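You operate a simulated robot arm through the tools that you are given. There is no shell and no other tool.

You run a simulated robot arm. Do the job below in one go: nothing can be reset, and whatever is moved stays where it is left.

JOB
Tighten the cable tensioner bolt, then pinch the sleeve clamp shut with the clamp pliers.
Fine: fingers clear of the jaws; put the turquoise key and the pliers back. Set down upright: turquoise key.

It is judged by the outcome, as a careful person would: the job done as asked, and still so three seconds after it is handed in. It fails if anything else is knocked over, pushed out of place, dropped, spilled or broken.

ROBOT AND FRAMES
A 6-joint arm with a two-finger gripper, fixed in place. Base frame: the origin is on the floor under the middle of its stand, x ahead of it, y to its left, z up; the work surface is at about z = 800. Units: mm, rad, N and s.
It reaches about 1572 mm from its shoulder. Its first joint turns from -2.897 to 2.897 rad. Payload 2.45 kg.
Tool frame: the origin (TCP) lies between the finger pads and is the grasp point; the fingertips stand 20 mm ahead of it; z points along the fingers, y is the line along which they close. The gripper opens to 140 mm; its body begins 168 mm behind the TCP.
Orientation is that of the tool frame in the base frame, as a unit quaternion [w, x, y, z]. With the fingers straight down and closing along the base's y, the tool's x points along the base's -x, its y along +y and its z along -z.

CONTROLS
- The arm moves only by the tool arm_command. Its argument "increments" is a list of rows, each a list of 7 numbers: the turn, a rotation vector about the tool's x, y, z in rad, then the shift along the tool's x, y, z in mm, then the finger opening in mm, from 0 to 140. In form: [[wx, wy, wz, dx, dy, dz, grip], ...]. A call has 1 to 20 rows; each row shifts and turns the commanded pose from where the row before left it, along the tool's axes as they then stand. Each row takes 0.2 s and may step no farther than 50 mm and 0.15 rad from the row before; otherwise, or with a gripper value out of range, the whole call is refused. Where a pose cannot be reached the arm comes as near as it can. A force on the tool above 40 N (or 10 N above the force at the start of the call, whichever is more), or a blocked arm, ends the call early, and 0.2 s more pass. Each finger travels about 45 mm/s and halts on what it meets, pressing with about 33 N; the grip force reading is that of the motor and also rises with nothing between the fingers. The clock runs only during rows and for 0.2 s after the last one: add rows that do not move to give the fingers time. The reply holds the time, the measured pose of the TCP, the force on the tool along the base axes, the opening and the grip force, in the units named above and with some noise, with the torque about the TCP (base axes, N m) and any sound that the robot's microphone picked up.
- Cameras (640 x 400 px; columns grow to the right, rows downward): "scene" is fixed at [48.1, 500.3, 1570.4]; the picture's right is [-0.55, -0.83, 0.00], its down [-0.39, 0.26, -0.88] and it looks along [0.73, -0.49, -0.47] (base axes); focal length 325 px, centre (320, 200). "wrist" rides on the gripper at [78, 11, -209] in the tool frame; the picture's right is [-0.14, 0.99, 0.00], its down [-0.92, -0.13, -0.37] and it looks along [-0.37, -0.05, 0.93] (tool axes); focal length 280 px, centre (320, 200). There is no depth. A picture from a camera that has moved, and an enlarged one, comes with that camera's place and axes in the base frame and with its lens.
- grab_frame(camera): a new picture of that camera. No time passes.
- zoom(camera, box): a new picture of the part [left, top, right, bottom] of that camera's present view, enlarged. No time passes.
- job_done(): hands the job in; it is judged then, once.

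Nothing tells you positions but the pictures and the camera data. Unless the task says otherwise, let go and move clear before handing in.

The tools are called after "Request:" as name(argument=value, ...) on one line, values as JSON. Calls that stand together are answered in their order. arm_command: Moves the arm, as the interface text tells. Its arguments: {"type":"object","properties":{"increments":{"type":"array","items":{"type":"array","items":{"type":"number"}}}},"required":["increments"]} The other tools are called the same way: grab_frame (camera) takes a picture; zoom (camera, box) takes an enlarged picture of a part of a camera's view; job_done () hands the job in.

At the start:

```text
clock: 0.0
tool_pos: [749.4, -378.2, 1188.8]
orientation: [0.0, 0.0, 1.0, 0.0]
contact_force: [0.1, 0.3, 0.4]
wrist_torque: [0.01, 0.05, -0.01]
grip_width: 139.8
grasp_force: 0.1
```

scene: 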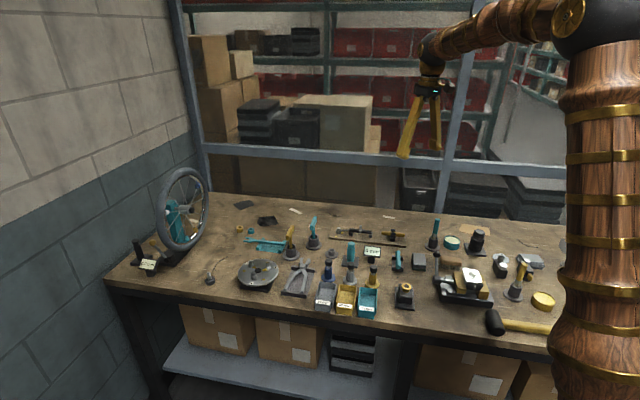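
wrist: 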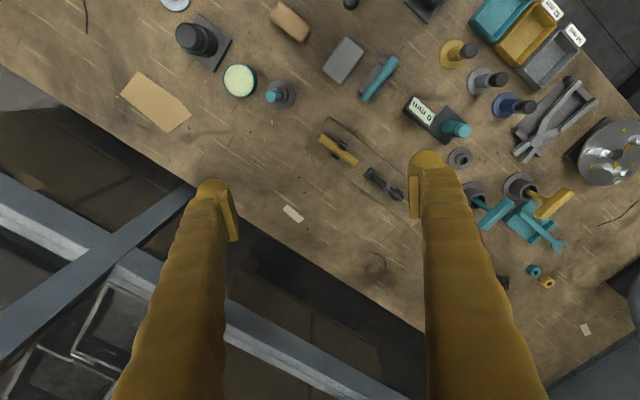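

I see a workbench with a wheel stand, bins, keys in holders, pliers and several fixtures. First I'll zoom in on the different parts to identify the items.

Request:
zoom(camera="scene", box=[220, 200, 340, 275])

Request:
zoom(camera="scene", box=[320, 205, 440, 280])

Request:
zoom(camera="scene", box=[280, 245, 420, 332])

Request:
zoom(camera="scene", box=[420, 210, 560, 298])

Request:
zoom(camera="wrist", box=[300, 80, 480, 192])

Request:
zoom(camera="wrist", box=[440, 80, 640, 205])

Request:
zoom(camera="wrist", box=[440, 160, 640, 285])

Request:
zoom(camera="scene", box=[110, 160, 240, 290])

```text
5.33 times, centred on (280, 238) of scene
camera zoom: at [48.1, 500.3, 1570.4], right [-0.55, -0.83, 0.0], down [-0.39, 0.26, -0.88], along [0.73, -0.49, -0.47], focal length 1732 px, centre (533, 0)
```

zoom: 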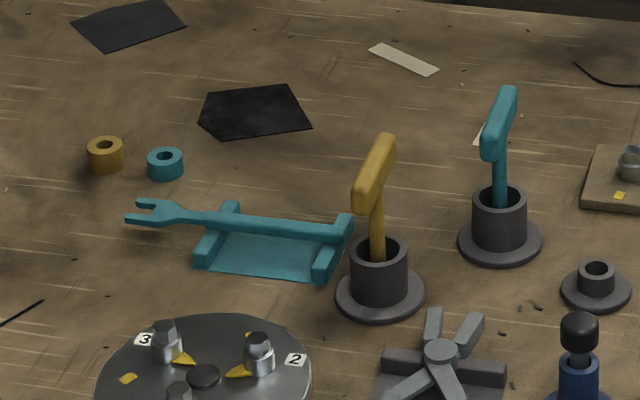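

```text
5.33 times, centred on (380, 242) of scene
camera zoom: at [48.1, 500.3, 1570.4], right [-0.55, -0.83, 0.0], down [-0.39, 0.26, -0.88], along [0.73, -0.49, -0.47], focal length 1732 px, centre (0, -27)
```

zoom: 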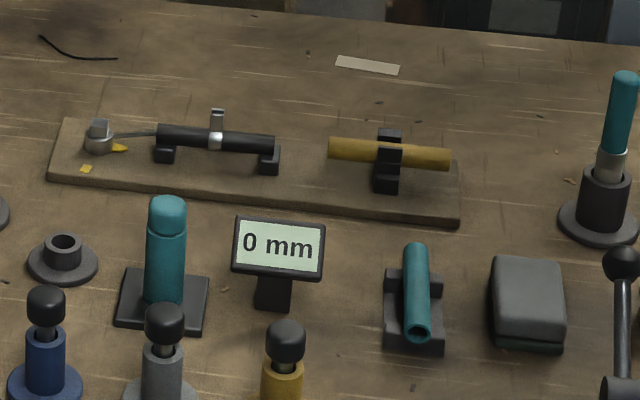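

```text
4.57 times, centred on (350, 288) of scene
camera zoom: at [48.1, 500.3, 1570.4], right [-0.55, -0.83, 0.0], down [-0.39, 0.26, -0.88], along [0.73, -0.49, -0.47], focal length 1484 px, centre (183, -205)
```

zoom: 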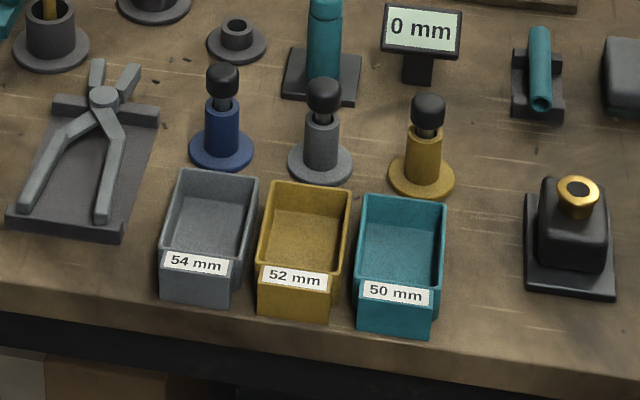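

```text
4.55 times, centred on (490, 254) of scene
camera zoom: at [48.1, 500.3, 1570.4], right [-0.55, -0.83, 0.0], down [-0.39, 0.26, -0.88], along [0.73, -0.49, -0.47], focal length 1476 px, centre (-453, -46)
```

zoom: 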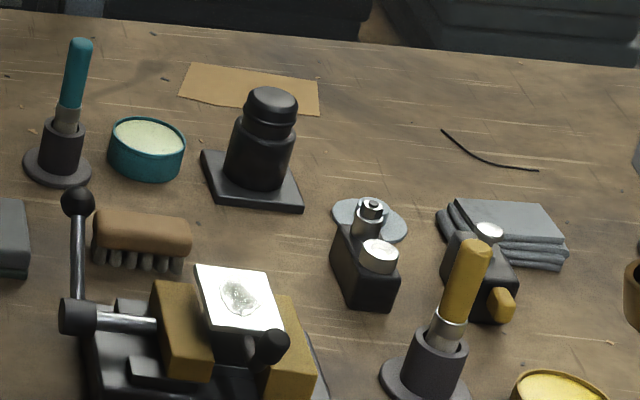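

```text
3.56 times, centred on (390, 136) of wrist
camera zoom: at [672.2, -367.2, 1396.7], right [0.14, 0.99, 0.0], down [0.92, -0.13, 0.37], along [0.37, -0.05, -0.93], focal length 997 px, centre (71, 428)
```

zoom: 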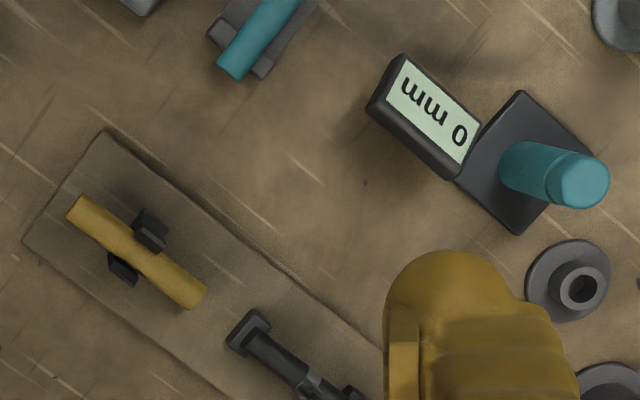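

```text
3.20 times, centred on (540, 142) of wrist
camera zoom: at [672.2, -367.2, 1396.7], right [0.14, 0.99, 0.0], down [0.92, -0.13, 0.37], along [0.37, -0.05, -0.93], focal length 897 px, centre (-384, 384)
```

zoom: 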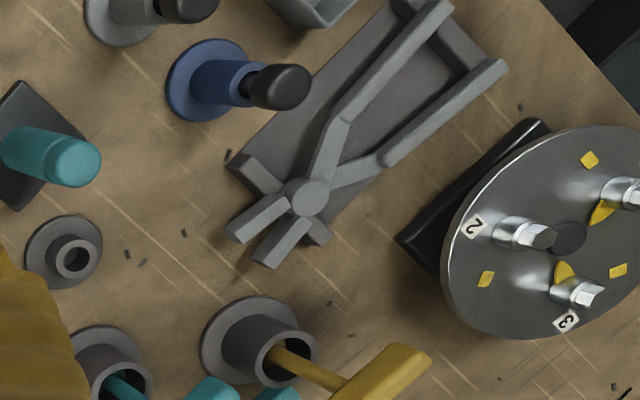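

```text
3.20 times, centred on (540, 222) of wrist
camera zoom: at [672.2, -367.2, 1396.7], right [0.14, 0.99, 0.0], down [0.92, -0.13, 0.37], along [0.37, -0.05, -0.93], focal length 897 px, centre (-384, 128)
```

zoom: 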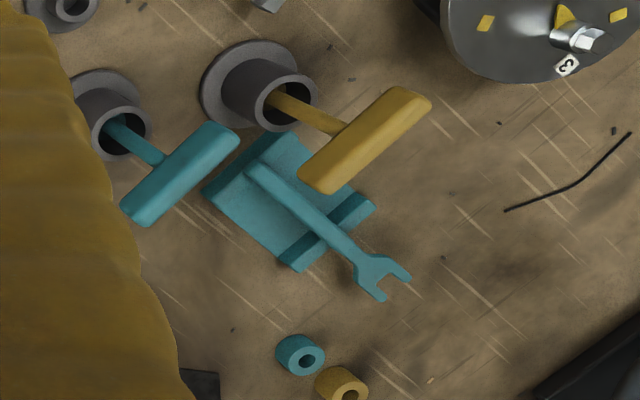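

```text
3.08 times, centred on (175, 225) of scene
camera zoom: at [48.1, 500.3, 1570.4], right [-0.55, -0.83, 0.0], down [-0.39, 0.26, -0.88], along [0.73, -0.49, -0.47], focal length 999 px, centre (766, 123)
```

zoom: 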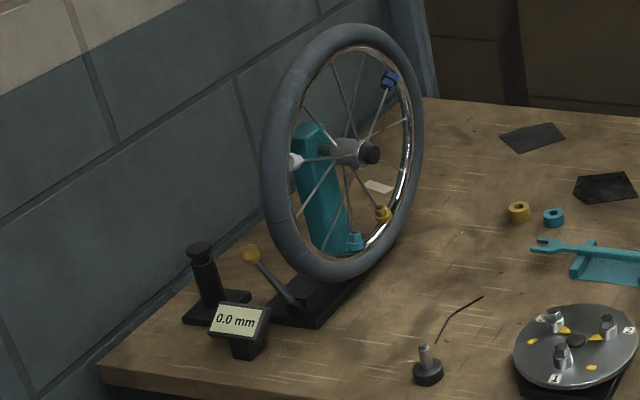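

The wooden board carries the tensioner bolt (hex head with a yellow pointer), the sleeve with its clamp and a yellow bar. The turquoise T-key stands in a holder near (944,-68) and the pliers lie in a tray near (840,47). Next I'll move the wrist camera over the board for a closer view.

Request:
arm_command(increments=[[0, 0, 0, -26, 27, 24, 140], [0, 0, 0, -26, 27, 24, 140], [0, 0, 0, -26, 27, 24, 140], [0, 0, 0, -26, 27, 24, 140], [0, 0, 0, -26, 27, 24, 140], [0, 0, 0, -26, 27, 24, 140], [0, 0, 0, -25, 26, 25, 140], [0, 0, 0, 0, 0, 0, 140]])

Request:
grab_frame(camera="wrist")

Request:
grab_frame(camera="scene")

```text
clock: 1.8
tool_pos: [930.7, -193.0, 1021.3]
orientation: [0.0, 0.0, 1.0, -0.001]
contact_force: [-0.5, 0.0, -0.4]
wrist_torque: [-0.04, -0.02, -0.01]
grip_width: 140.2
grasp_force: 0.0
```

```text
taken
camera wrist: at [853.3, -181.6, 1229.7], right [0.14, 0.99, 0.0], down [0.92, -0.13, 0.37], along [0.37, -0.05, -0.93], focal length 280 px, centre (320, 200)
```

wrist: 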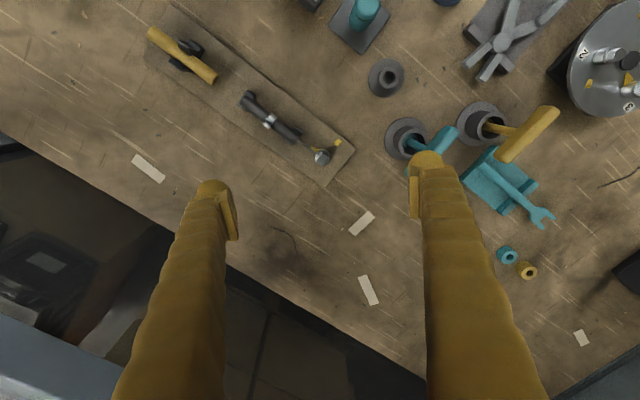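

```text
taken
```

scene: 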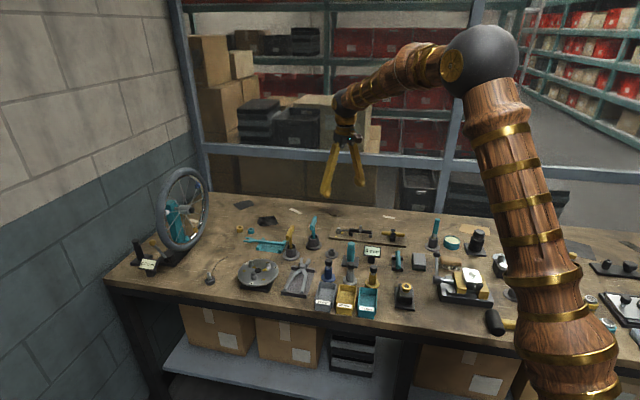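

Request:
zoom(camera="wrist", box=[220, 80, 380, 180])

Request:
zoom(camera="wrist", box=[360, 40, 580, 240])

Request:
zoom(camera="scene", box=[325, 218, 415, 258])

```text
4.00 times, centred on (300, 130) of wrist
camera zoom: at [853.3, -181.6, 1229.7], right [0.14, 0.99, 0.0], down [0.92, -0.13, 0.37], along [0.37, -0.05, -0.93], focal length 1122 px, centre (400, 480)
```

zoom: 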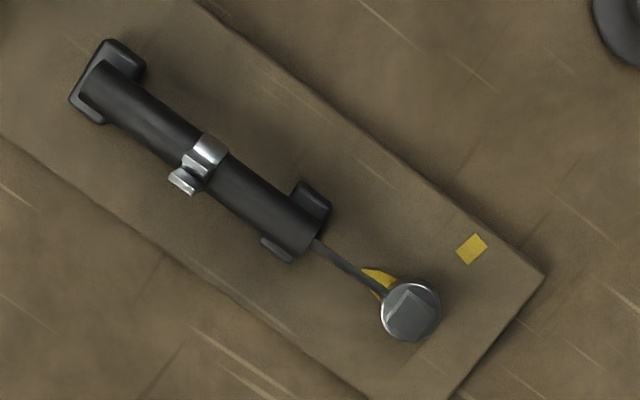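

```text
2.00 times, centred on (470, 140) of wrist
camera zoom: at [853.3, -181.6, 1229.7], right [0.14, 0.99, 0.0], down [0.92, -0.13, 0.37], along [0.37, -0.05, -0.93], focal length 561 px, centre (20, 320)
```

zoom: 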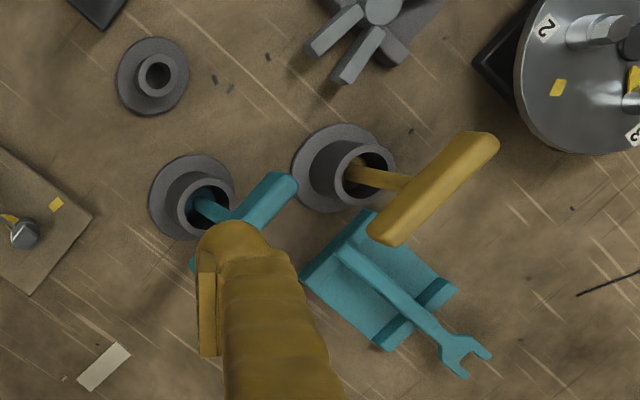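

```text
7.11 times, centred on (370, 238) of scene
camera zoom: at [48.1, 500.3, 1570.4], right [-0.55, -0.83, 0.0], down [-0.39, 0.26, -0.88], along [0.73, -0.49, -0.47], focal length 2309 px, centre (-36, -70)
```

zoom: 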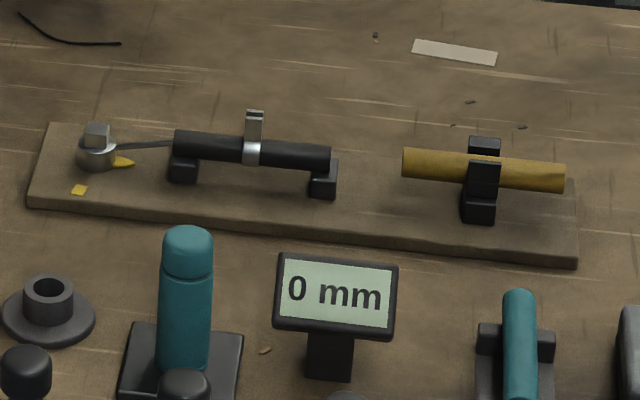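

The bolt head sits near (944,-190,838), with its pointer about 115° clockwise short of the yellow mark on the board. Next I'll go over the turquoise T-key to measure it.

Request:
arm_command(increments=[[0, 0, 0, -5, 42, 0, 140], [0, 0, 0, -5, 42, 0, 140], [0, 0, 0, -4, 41, 0, 140], [0, 0, 0, 0, 0, 0, 140]])

Request:
grab_frame(camera="wrist")

Request:
zoom(camera="wrist", box=[240, 80, 400, 180])

Request:
zoom(camera="scene", box=[275, 205, 345, 255])

```text
clock: 2.8
tool_pos: [943.7, -63.7, 1019.8]
orientation: [0.001, -0.001, 1.0, -0.001]
contact_force: [0.2, -0.3, 0.0]
wrist_torque: [0.0, 0.0, 0.01]
grip_width: 140.1
grasp_force: 0.1
```

```text
taken
camera wrist: at [865.9, -52.7, 1228.5], right [0.14, 0.99, 0.0], down [0.92, -0.13, 0.37], along [0.36, -0.05, -0.93], focal length 280 px, centre (320, 200)
```

wrist: 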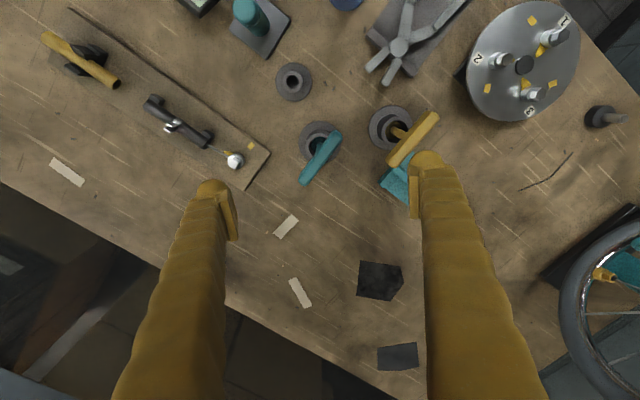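

```text
4.00 times, centred on (320, 130) of wrist
camera zoom: at [865.9, -52.7, 1228.5], right [0.14, 0.99, 0.0], down [0.92, -0.13, 0.37], along [0.36, -0.05, -0.93], focal length 1122 px, centre (320, 480)
```

zoom: 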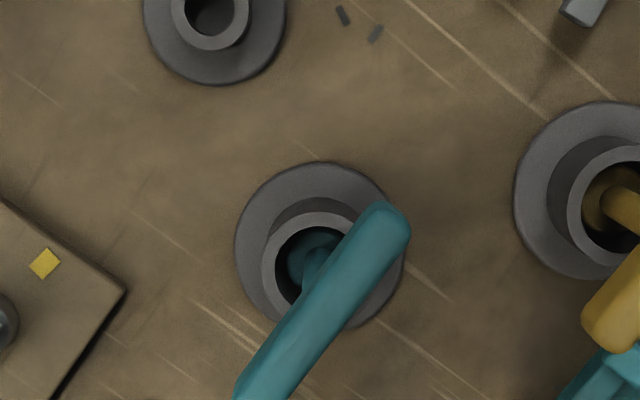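

```text
8.00 times, centred on (310, 230) of scene
camera zoom: at [48.1, 500.3, 1570.4], right [-0.55, -0.83, 0.0], down [-0.39, 0.26, -0.88], along [0.73, -0.49, -0.47], focal length 2598 px, centre (400, -40)
```

zoom: 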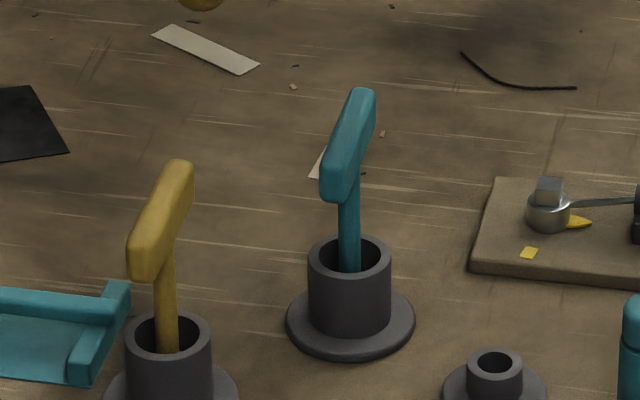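

Request:
zoom(camera="wrist", box=[272, 110, 368, 190])

Request:
zoom(camera="wrist", box=[360, 0, 480, 90])

Request:
zoom(camera="wrist", box=[130, 80, 280, 190])

```text
5.00 times, centred on (320, 150) of wrist
camera zoom: at [865.9, -52.7, 1228.5], right [0.14, 0.99, 0.0], down [0.92, -0.13, 0.37], along [0.36, -0.05, -0.93], focal length 1402 px, centre (320, 450)
```

zoom: 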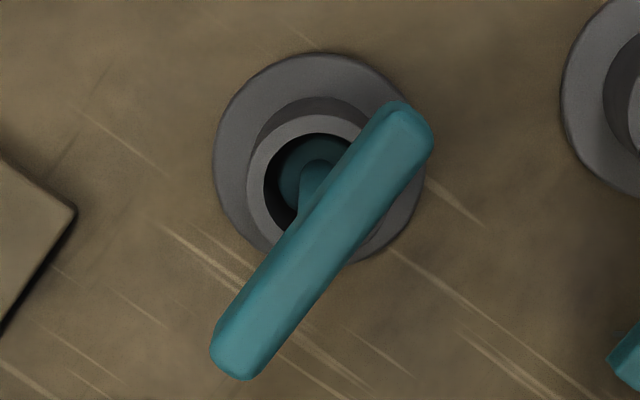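

```text
4.44 times, centred on (420, 45) of wrist
camera zoom: at [865.9, -52.7, 1228.5], right [0.14, 0.99, 0.0], down [0.92, -0.13, 0.37], along [0.36, -0.05, -0.93], focal length 1246 px, centre (-124, 889)
```

zoom: 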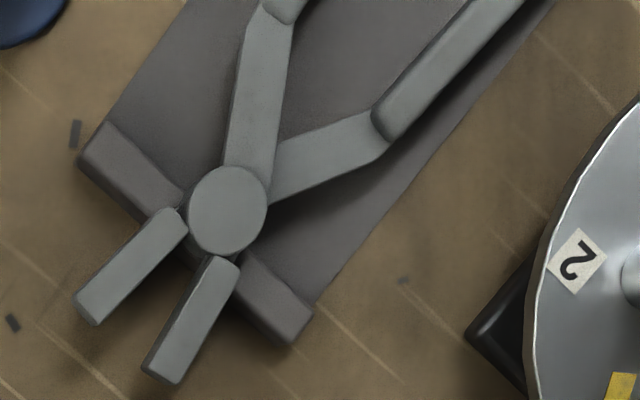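

```text
3.64 times, centred on (205, 135) of wrist
camera zoom: at [865.9, -52.7, 1228.5], right [0.14, 0.99, 0.0], down [0.92, -0.13, 0.37], along [0.36, -0.05, -0.93], focal length 1020 px, centre (738, 436)
```

zoom: 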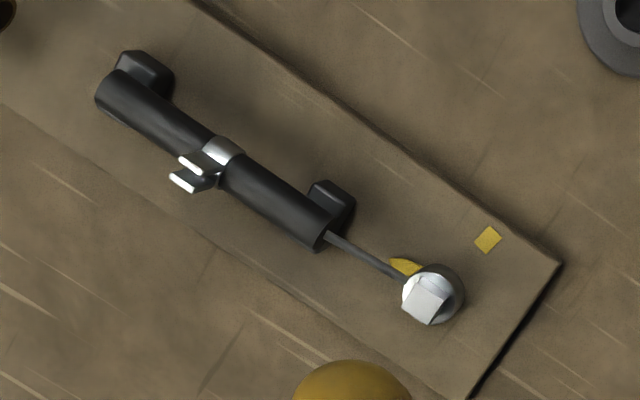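

Request:
zoom(camera="wrist", box=[215, 138, 255, 168])

Request:
zoom(camera="scene", box=[330, 222, 360, 242])

Request:
zoom(camera="wrist", box=[150, 105, 200, 140])

Request:
zoom(camera="scene", box=[345, 222, 385, 247])

Request:
zoom(camera="wrist", box=[300, 115, 340, 145])

```text
13.33 times, centred on (235, 153) of wrist
camera zoom: at [865.9, -52.7, 1228.5], right [0.14, 0.99, 0.0], down [0.92, -0.13, 0.37], along [0.36, -0.05, -0.93], focal length 3738 px, centre (1453, 827)
```

zoom: 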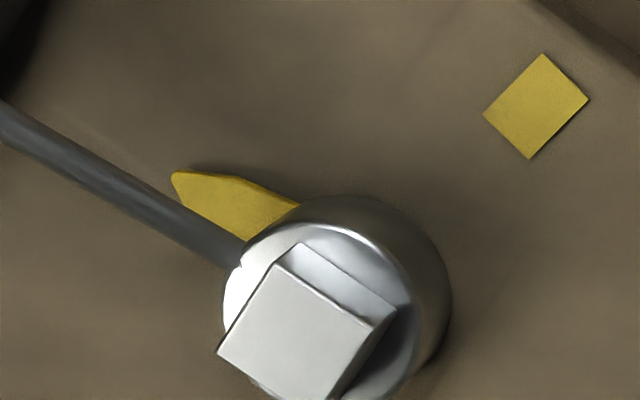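

```text
16.00 times, centred on (345, 232) of scene
camera zoom: at [48.1, 500.3, 1570.4], right [-0.55, -0.83, 0.0], down [-0.39, 0.26, -0.88], along [0.73, -0.49, -0.47], focal length 5196 px, centre (-80, -312)
```

zoom: 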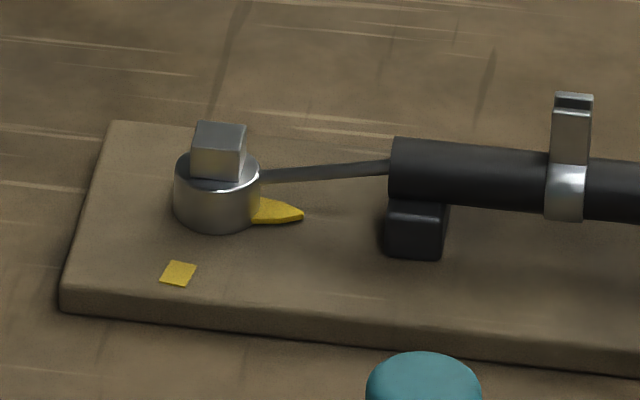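

```text
11.43 times, centred on (175, 122) of wrist
camera zoom: at [865.9, -52.7, 1228.5], right [0.14, 0.99, 0.0], down [0.92, -0.13, 0.37], along [0.36, -0.05, -0.93], focal length 3204 px, centre (1977, 1086)
```

zoom: 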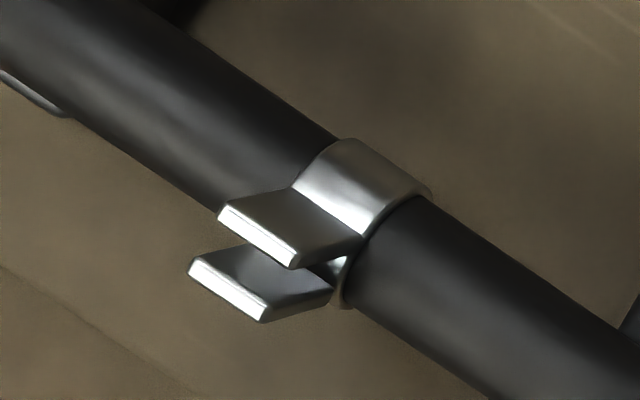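

```text
16.00 times, centred on (365, 234) of scene
camera zoom: at [48.1, 500.3, 1570.4], right [-0.55, -0.83, 0.0], down [-0.39, 0.26, -0.88], along [0.73, -0.49, -0.47], focal length 5196 px, centre (-400, -352)
```

zoom: 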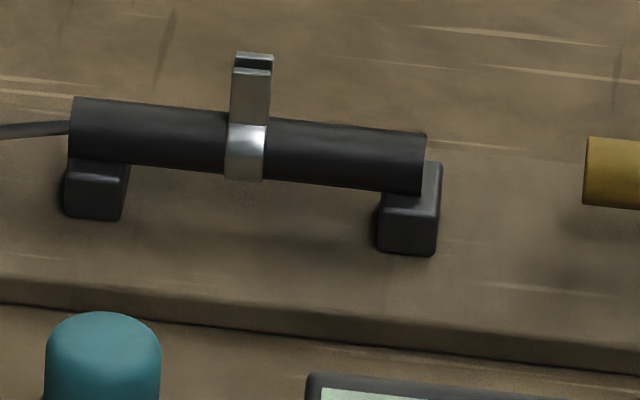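

```text
13.33 times, centred on (320, 130) of wrist
camera zoom: at [865.9, -52.7, 1228.5], right [0.14, 0.99, 0.0], down [0.92, -0.13, 0.37], along [0.36, -0.05, -0.93], focal length 3738 px, centre (320, 1133)
```

zoom: 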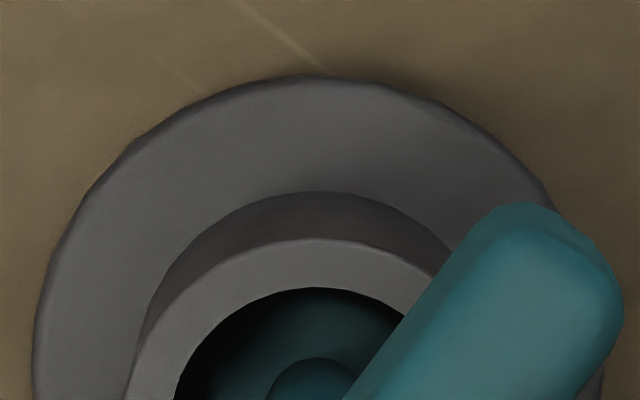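

The tensioner bolt has a square head about 12 mm across, and its edges line up with the T-key's bar (about -43°). I'll turn the gripper in the air to line up across the bar, choosing the side that leaves room for the clockwise turn.

Request:
arm_command(increments=[[0, 0, -0.15, 0, 0, 0, 140], [0, 0, -0.15, 0, 0, 0, 140], [0, 0, -0.15, 0, 0, 0, 140], [0, 0, -0.15, 0, 0, 0, 140], [0, 0, -0.15, 0, 0, 0, 140], [0, 0, -0.15, 0, 0, 0, 140], [0, 0, -0.15, 0, 0, 0, 140], [0, 0, -0.15, 0, 0, 0, 140], [0, 0, -0.15, 0, 0, 0, 140], [0, 0, -0.15, 0, 0, 0, 140], [0, 0, -0.15, 0, 0, 0, 140], [0, 0, -0.15, 0, 0, 0, 140], [0, 0, -0.15, 0, 0, 0, 140], [0, 0, -0.15, 0, 0, 0, 140], [0, 0, -0.15, 0, 0, 0, 140], [0, 0, -0.148, 0, 0, 0, 140], [0, 0, 0, 0, 0, 0, 140]])

Request:
grab_frame(camera="wrist")

Request:
grab_frame(camera="scene")

```text
clock: 6.4
tool_pos: [943.6, -65.0, 1020.3]
orientation: [-0.001, 0.932, -0.363, 0.0]
contact_force: [0.1, 0.3, 0.6]
wrist_torque: [-0.02, 0.0, 0.01]
grip_width: 139.7
grasp_force: 0.0
```

```text
taken
camera wrist: at [995.4, -125.4, 1228.2], right [-0.77, -0.64, 0.0], down [-0.59, 0.72, 0.37], along [-0.23, 0.28, -0.93], focal length 280 px, centre (320, 200)
```

wrist: 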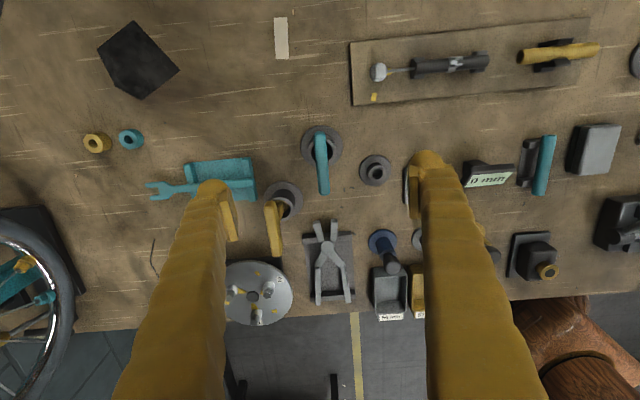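

```text
taken
```

scene: 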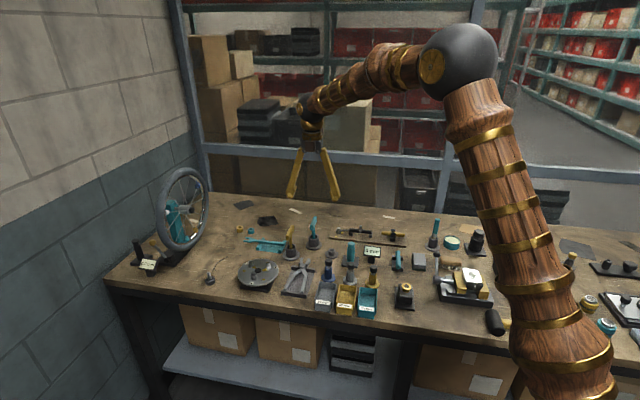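

Request:
zoom(camera="wrist", box=[288, 120, 352, 200])

Request:
zoom(camera="wrist", box=[360, 50, 410, 110])

Request:
zoom(camera="wrist", box=[345, 20, 505, 120])

Request:
zoom(camera="wrist", box=[295, 210, 365, 310])

```text
5.00 times, centred on (320, 160) of wrist
camera zoom: at [995.4, -125.4, 1228.2], right [-0.77, -0.64, 0.0], down [-0.59, 0.72, 0.37], along [-0.23, 0.28, -0.93], focal length 1402 px, centre (320, 400)
```

zoom: 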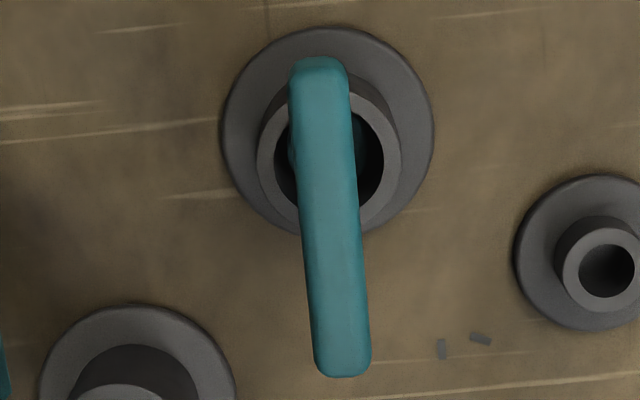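

```text
6.67 times, centred on (385, 80) of wrist
camera zoom: at [995.4, -125.4, 1228.2], right [-0.77, -0.64, 0.0], down [-0.59, 0.72, 0.37], along [-0.23, 0.28, -0.93], focal length 1869 px, centre (-113, 1000)
```

zoom: 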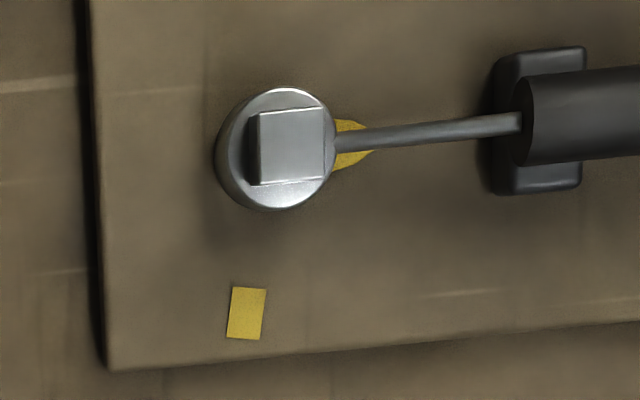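

```text
4.00 times, centred on (425, 70) of wrist
camera zoom: at [995.4, -125.4, 1228.2], right [-0.77, -0.64, 0.0], down [-0.59, 0.72, 0.37], along [-0.23, 0.28, -0.93], focal length 1122 px, centre (-100, 720)
```

zoom: 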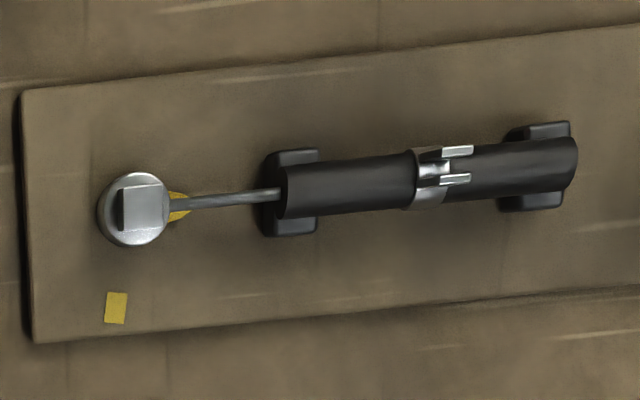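

```text
4.00 times, centred on (330, 260) of wrist
camera zoom: at [995.4, -125.4, 1228.2], right [-0.77, -0.64, 0.0], down [-0.59, 0.72, 0.37], along [-0.23, 0.28, -0.93], focal length 1122 px, centre (280, -40)
```

zoom: 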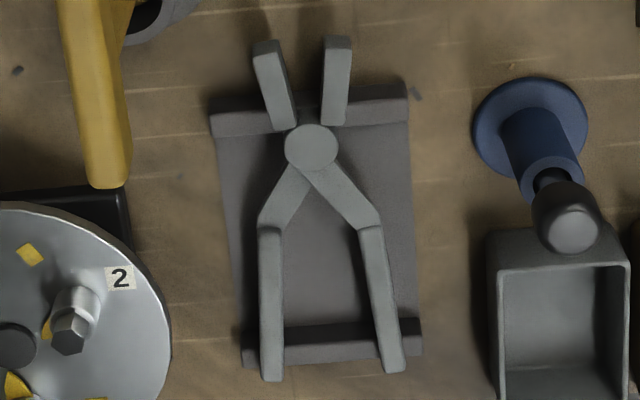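

Request:
zoom(camera="scene", box=[298, 212, 330, 252])

Request:
zoom(camera="scene", box=[275, 255, 325, 300])

```text
10.00 times, centred on (314, 232) of scene
camera zoom: at [48.1, 500.3, 1570.4], right [-0.55, -0.83, 0.0], down [-0.39, 0.26, -0.88], along [0.73, -0.49, -0.47], focal length 3247 px, centre (380, -120)
```

zoom: 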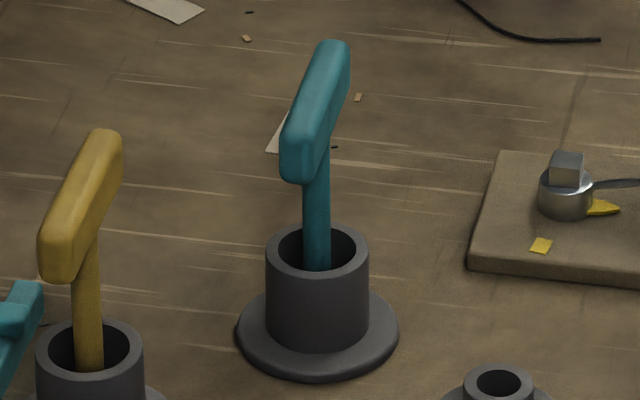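

```text
8.89 times, centred on (300, 278) of scene
camera zoom: at [48.1, 500.3, 1570.4], right [-0.55, -0.83, 0.0], down [-0.39, 0.26, -0.88], along [0.73, -0.49, -0.47], focal length 2887 px, centre (498, -489)
```

zoom: 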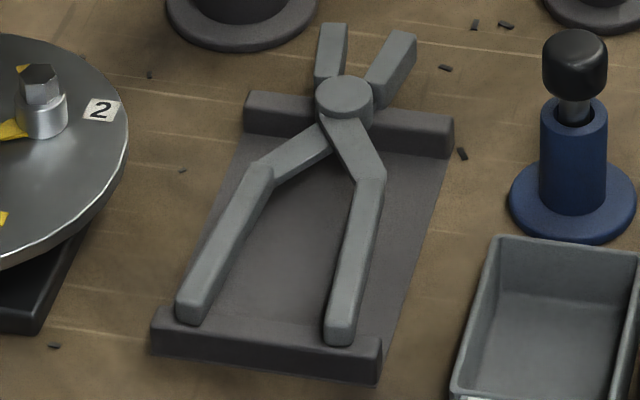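

The T-key bar centre is at about (942,-64,909), lying along 135°. I'll partly close the fingers and lower them over the bar.

Request:
arm_command(increments=[[0, 0, 0.042, -2, 0.8, 0, 60], [0, 0, 0, 0, 0, 0, 60], [0, 0, 0, 0, 0, 15, 60], [0, 0, 0, 0, 0, 20, 60], [0, 0, 0, 0, 0, 20, 60], [0, 0, 0, 0, 0, 10, 60], [0, 0, 0, 0, 0, 0, 60]])

Request:
grab_frame(camera="wrist")

Request:
zoom(camera="scene", box=[270, 170, 366, 250])

```text
clock: 8.0
tool_pos: [942.0, -64.4, 954.3]
orientation: [0.0, 0.924, -0.383, -0.001]
contact_force: [0.9, 0.9, -0.1]
wrist_torque: [-0.01, -0.02, 0.04]
grip_width: 60.1
grasp_force: 0.1
```

```text
taken
camera wrist: at [990.7, -127.4, 1162.7], right [-0.8, -0.6, 0.0], down [-0.56, 0.74, 0.37], along [-0.22, 0.29, -0.93], focal length 280 px, centre (320, 200)
```

wrist: 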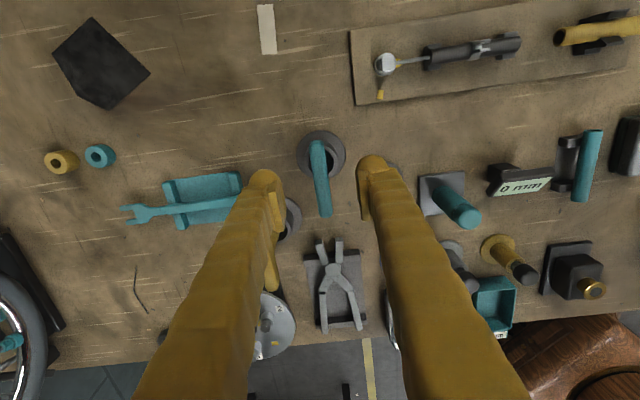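

```text
5.00 times, centred on (318, 210) of scene
camera zoom: at [48.1, 500.3, 1570.4], right [-0.55, -0.83, 0.0], down [-0.39, 0.26, -0.88], along [0.73, -0.49, -0.47], focal length 1624 px, centre (330, 150)
```

zoom: 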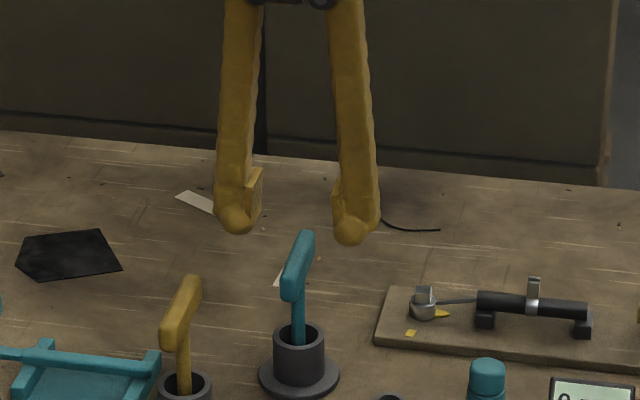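

The fingers are centred on either side of the bar. I'll descend to z≈909 and close.

Request:
arm_command(increments=[[0, 0, 0, 0, 0, 15, 60], [0, 0, 0, 0, 0, 15, 60], [0, 0, 0, 0, 0, 15, 60], [0, 0, 0, 0, 0, 0, 60]])

Request:
zoom(camera="scene", box=[280, 190, 344, 240])

Request:
zoom(camera="wrist", box=[240, 130, 400, 230])

```text
clock: 9.0
tool_pos: [941.5, -64.9, 909.0]
orientation: [0.0, 0.924, -0.383, 0.0]
contact_force: [-0.1, -0.5, -0.3]
wrist_torque: [-0.01, 0.0, -0.01]
grip_width: 60.1
grasp_force: 0.1
```

```text
8.00 times, centred on (312, 215) of scene
camera zoom: at [48.1, 500.3, 1570.4], right [-0.55, -0.83, 0.0], down [-0.39, 0.26, -0.88], along [0.73, -0.49, -0.47], focal length 2598 px, centre (384, 80)
```

zoom: 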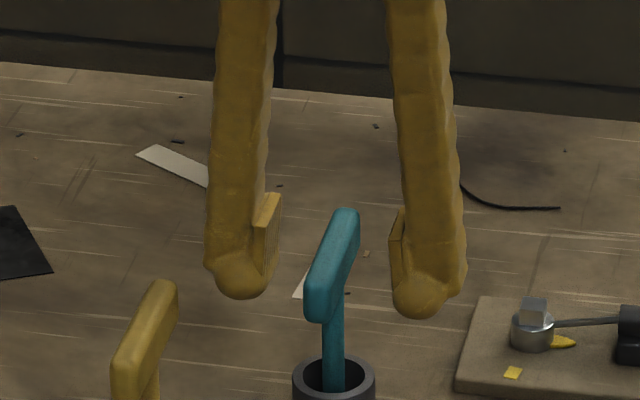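

```text
4.00 times, centred on (320, 180) of wrist
camera zoom: at [988.9, -128.1, 1116.3], right [-0.8, -0.6, 0.0], down [-0.56, 0.74, 0.37], along [-0.22, 0.29, -0.93], focal length 1122 px, centre (320, 280)
```

zoom: 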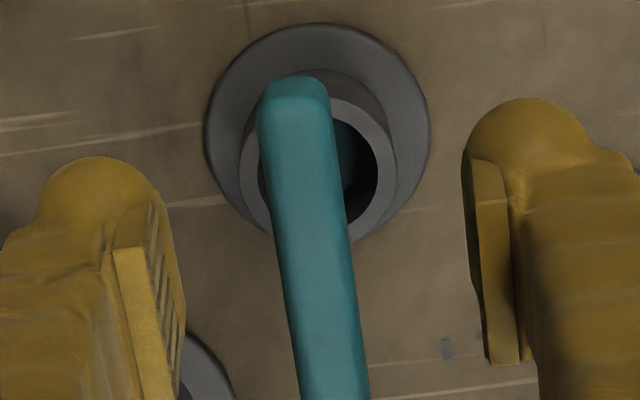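

The TCP projects right onto the bar centre. I'll close the fingers.

Request:
arm_command(increments=[[0, 0, 0, 0, 0, 0, 20], [0, 0, 0, 0, 0, 0, 0], [0, 0, 0, 0, 0, 0, 0], [0, 0, 0, 0, 0, 0, 0], [0, 0, 0, 0, 0, 0, 0], [0, 0, 0, 0, 0, 0, 0]])

Request:
zoom(camera="scene", box=[280, 190, 344, 240])

Request:
zoom(camera="wrist", box=[240, 130, 400, 230])

```text
clock: 10.4
tool_pos: [940.7, -64.9, 908.7]
orientation: [0.001, 0.924, -0.384, 0.0]
contact_force: [0.0, -0.3, 0.6]
wrist_torque: [-0.02, -0.02, 0.0]
grip_width: 12.3
grasp_force: 32.6
```

```text
8.00 times, centred on (312, 215) of scene
camera zoom: at [48.1, 500.3, 1570.4], right [-0.55, -0.83, 0.0], down [-0.39, 0.26, -0.88], along [0.73, -0.49, -0.47], focal length 2598 px, centre (384, 80)
```

zoom: 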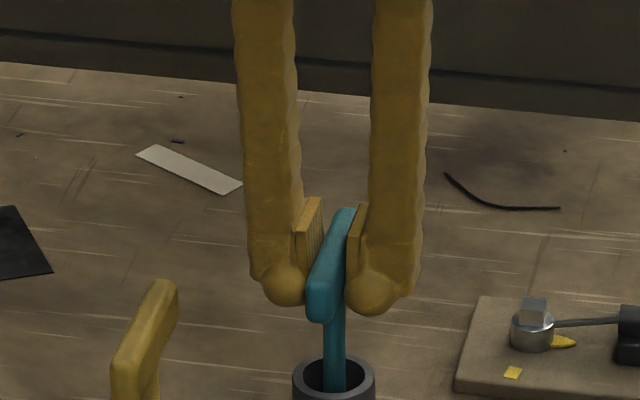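

```text
4.00 times, centred on (320, 180) of wrist
camera zoom: at [988.9, -128.1, 1116.4], right [-0.8, -0.6, 0.0], down [-0.56, 0.74, 0.37], along [-0.22, 0.29, -0.93], focal length 1122 px, centre (320, 280)
```

zoom: 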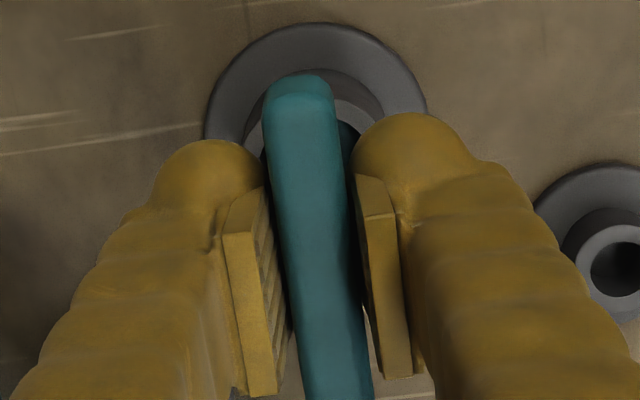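

The bar is held, 12.3 mm wide. I'll lift straight up out of the holder and check.

Request:
arm_command(increments=[[0, 0, 0, 0, 0, -5, 0], [0, 0, 0, 0, 0, -10, 0], [0, 0, 0, 0, 0, -15, 0], [0, 0, 0, 0, 0, -20, 0], [0, 0, 0, 0, 0, -20, 0], [0, 0, 0, 0, 0, 0, 0]])

Request:
zoom(camera="scene", box=[270, 180, 366, 250])

Request:
grab_frame(camera="wrist")

```text
clock: 11.8
tool_pos: [941.9, -65.2, 975.7]
orientation: [-0.001, 0.924, -0.383, 0.0]
contact_force: [-0.1, 0.0, -1.3]
wrist_torque: [-0.02, 0.01, -0.01]
grip_width: 13.1
grasp_force: 33.5
```

```text
5.71 times, centred on (318, 215) of scene
camera zoom: at [48.1, 500.3, 1570.4], right [-0.55, -0.83, 0.0], down [-0.39, 0.26, -0.88], along [0.73, -0.49, -0.47], focal length 1856 px, centre (331, 114)
```

zoom: 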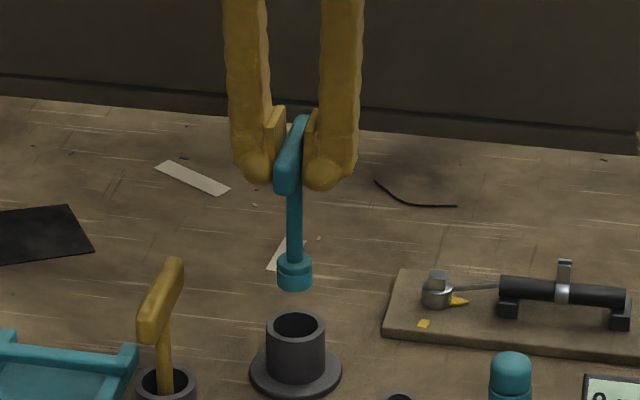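

```text
taken
camera wrist: at [989.3, -127.8, 1186.6], right [-0.8, -0.6, 0.0], down [-0.56, 0.74, 0.37], along [-0.22, 0.29, -0.93], focal length 280 px, centre (320, 200)
```

wrist: 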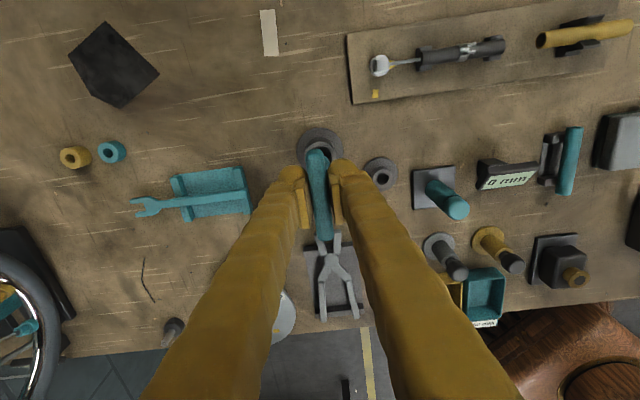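

The key came out cleanly, with its socket bottom about 98 mm below the TCP. I'll carry it over to above the tensioner bolt.

Request:
arm_command(increments=[[0, 0, 0, 0, 0, -5, 0], [0, 0, 0, 30.3, 28.4, 0, 0], [0, 0, 0, 30.3, 28.4, 0, 0], [0, 0, 0, 30.3, 28.4, 0, 0], [0, 0, 0, 0, 0, 0, 0], [0, 0, 0, 0, 0, 0, 0]])

Request:
zoom(camera="scene", box=[310, 180, 390, 250])

Request:
grab_frame(camera="wrist")

Request:
zoom(camera="wrist", box=[270, 90, 390, 190])

```text
clock: 13.2
tool_pos: [946.5, -186.6, 983.1]
orientation: [0.0, 0.924, -0.382, 0.0]
contact_force: [0.1, 0.6, -1.5]
wrist_torque: [-0.01, 0.0, -0.02]
grip_width: 12.6
grasp_force: 32.7
```

```text
5.71 times, centred on (350, 215) of scene
camera zoom: at [48.1, 500.3, 1570.4], right [-0.55, -0.83, 0.0], down [-0.39, 0.26, -0.88], along [0.73, -0.49, -0.47], focal length 1856 px, centre (149, 114)
```

zoom: 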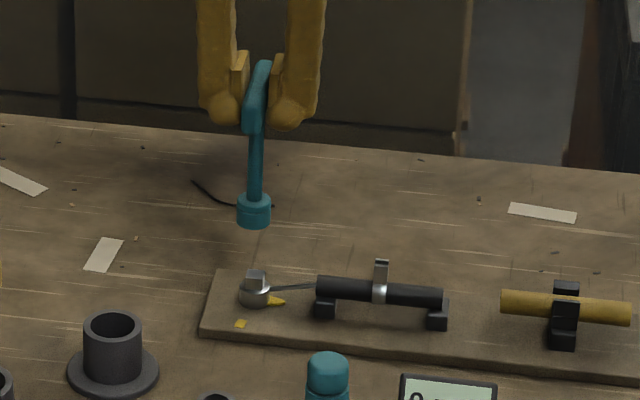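

```text
taken
camera wrist: at [993.8, -249.9, 1191.6], right [-0.8, -0.6, 0.0], down [-0.56, 0.74, 0.37], along [-0.22, 0.29, -0.93], focal length 280 px, centre (320, 200)
```

wrist: 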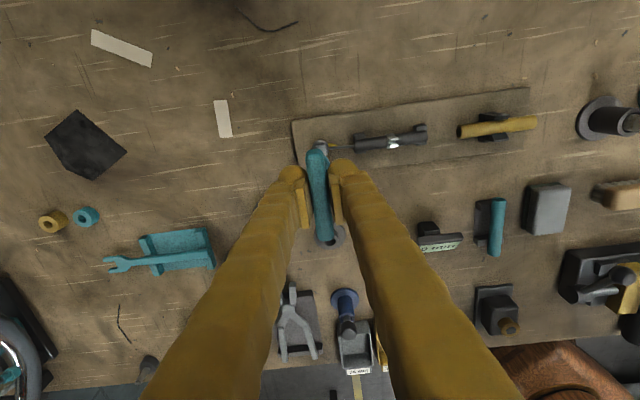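

```text
4.00 times, centred on (330, 140) of wrist
camera zoom: at [993.8, -249.9, 1191.6], right [-0.8, -0.6, 0.0], down [-0.56, 0.74, 0.37], along [-0.22, 0.29, -0.93], focal length 1122 px, centre (280, 440)
```

zoom: 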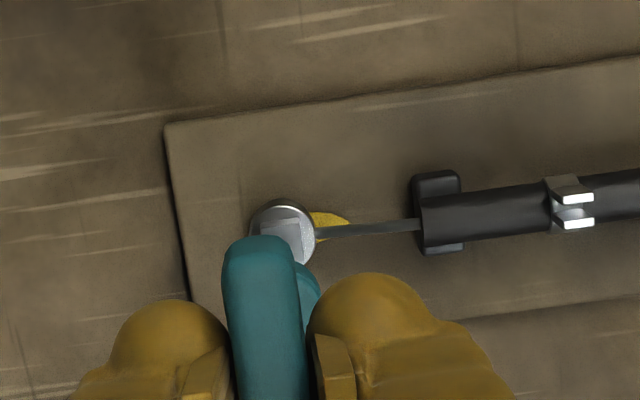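

Request:
zoom(camera="wrist", box=[300, 125, 380, 175])

Request:
zoom(camera="scene", box=[340, 205, 370, 240])

```text
8.00 times, centred on (340, 150) of wrist
camera zoom: at [993.8, -249.9, 1191.6], right [-0.8, -0.6, 0.0], down [-0.56, 0.74, 0.37], along [-0.22, 0.29, -0.93], focal length 2243 px, centre (160, 600)
```

zoom: 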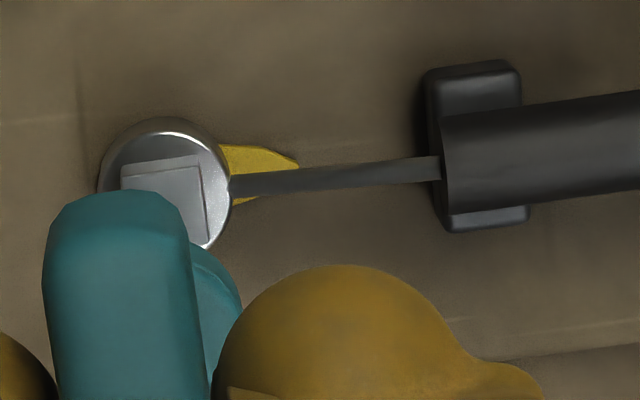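

```text
11.43 times, centred on (355, 222) of scene
camera zoom: at [48.1, 500.3, 1570.4], right [-0.55, -0.83, 0.0], down [-0.39, 0.26, -0.88], along [0.73, -0.49, -0.47], focal length 3711 px, centre (-80, -57)
```

zoom: 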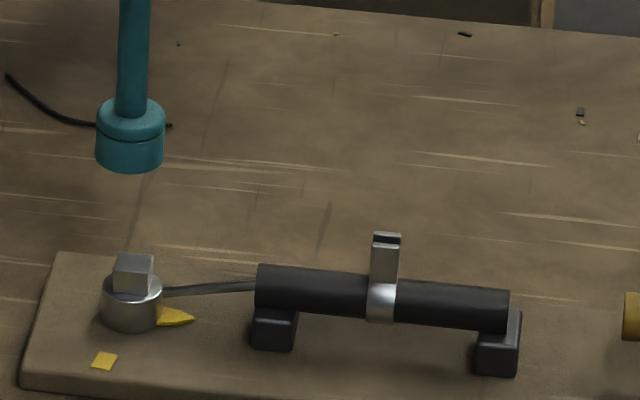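

The key hangs roughly over the bolt but is offset by a few millimetres. I'll correct by about (+2,-4) and come down until the socket is just above the head.

Request:
arm_command(increments=[[0, 0, 0, 4.3, 1.3, 8, 0], [0, 0, 0, 0, 0, 15, 0], [0, 0, 0, 0, 0, 13, 0], [0, 0, 0, 0, 0, 0, 0], [0, 0, 0, 0, 0, 0, 0]])

Request:
zoom(camera="scene", box=[330, 205, 370, 240])

Request:
zoom(camera="wrist", box=[280, 120, 360, 180])

```text
clock: 14.4
tool_pos: [948.5, -192.7, 947.2]
orientation: [0.0, 0.923, -0.384, 0.0]
contact_force: [-0.3, 0.3, -0.7]
wrist_torque: [0.02, 0.02, -0.01]
grip_width: 12.7
grasp_force: 33.0
```

```text
11.43 times, centred on (350, 222) of scene
camera zoom: at [48.1, 500.3, 1570.4], right [-0.55, -0.83, 0.0], down [-0.39, 0.26, -0.88], along [0.73, -0.49, -0.47], focal length 3711 px, centre (-23, -57)
```

zoom: 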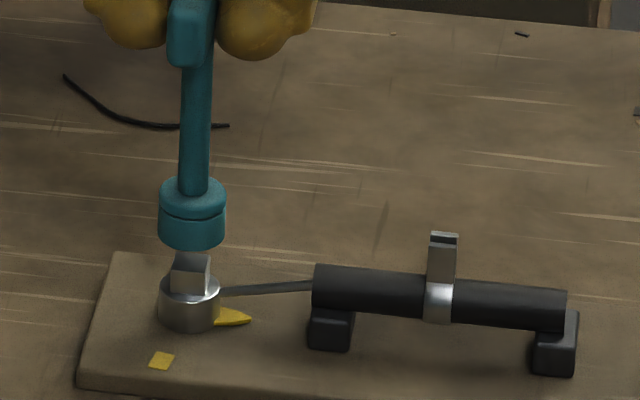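

```text
6.67 times, centred on (320, 150) of wrist
camera zoom: at [996.6, -255.1, 1156.0], right [-0.8, -0.6, 0.0], down [-0.56, 0.74, 0.37], along [-0.22, 0.29, -0.93], focal length 1869 px, centre (320, 533)
```

zoom: 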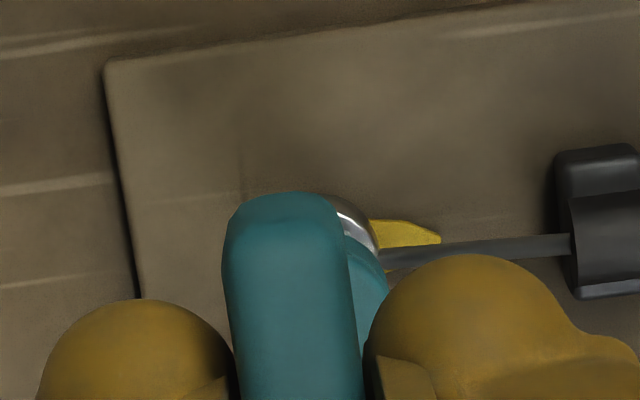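

Request:
zoom(camera="wrist", box=[312, 138, 344, 162])

Request:
zoom(camera="scene", box=[342, 218, 362, 238])

```text
16.00 times, centred on (328, 150) of wrist
camera zoom: at [996.6, -255.1, 1156.0], right [-0.8, -0.6, 0.0], down [-0.56, 0.74, 0.37], along [-0.22, 0.29, -0.93], focal length 4486 px, centre (192, 1000)
```

zoom: 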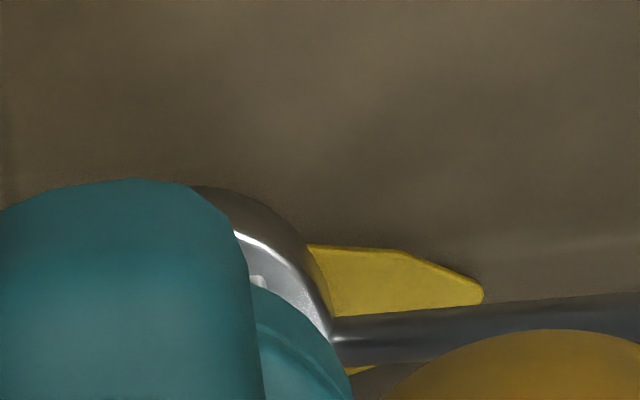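

```text
16.00 times, centred on (352, 228) of scene
camera zoom: at [48.1, 500.3, 1570.4], right [-0.55, -0.83, 0.0], down [-0.39, 0.26, -0.88], along [0.73, -0.49, -0.47], focal length 5196 px, centre (-192, -248)
```

zoom: 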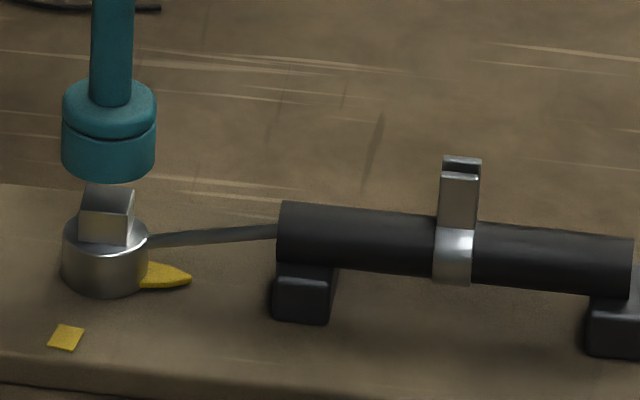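

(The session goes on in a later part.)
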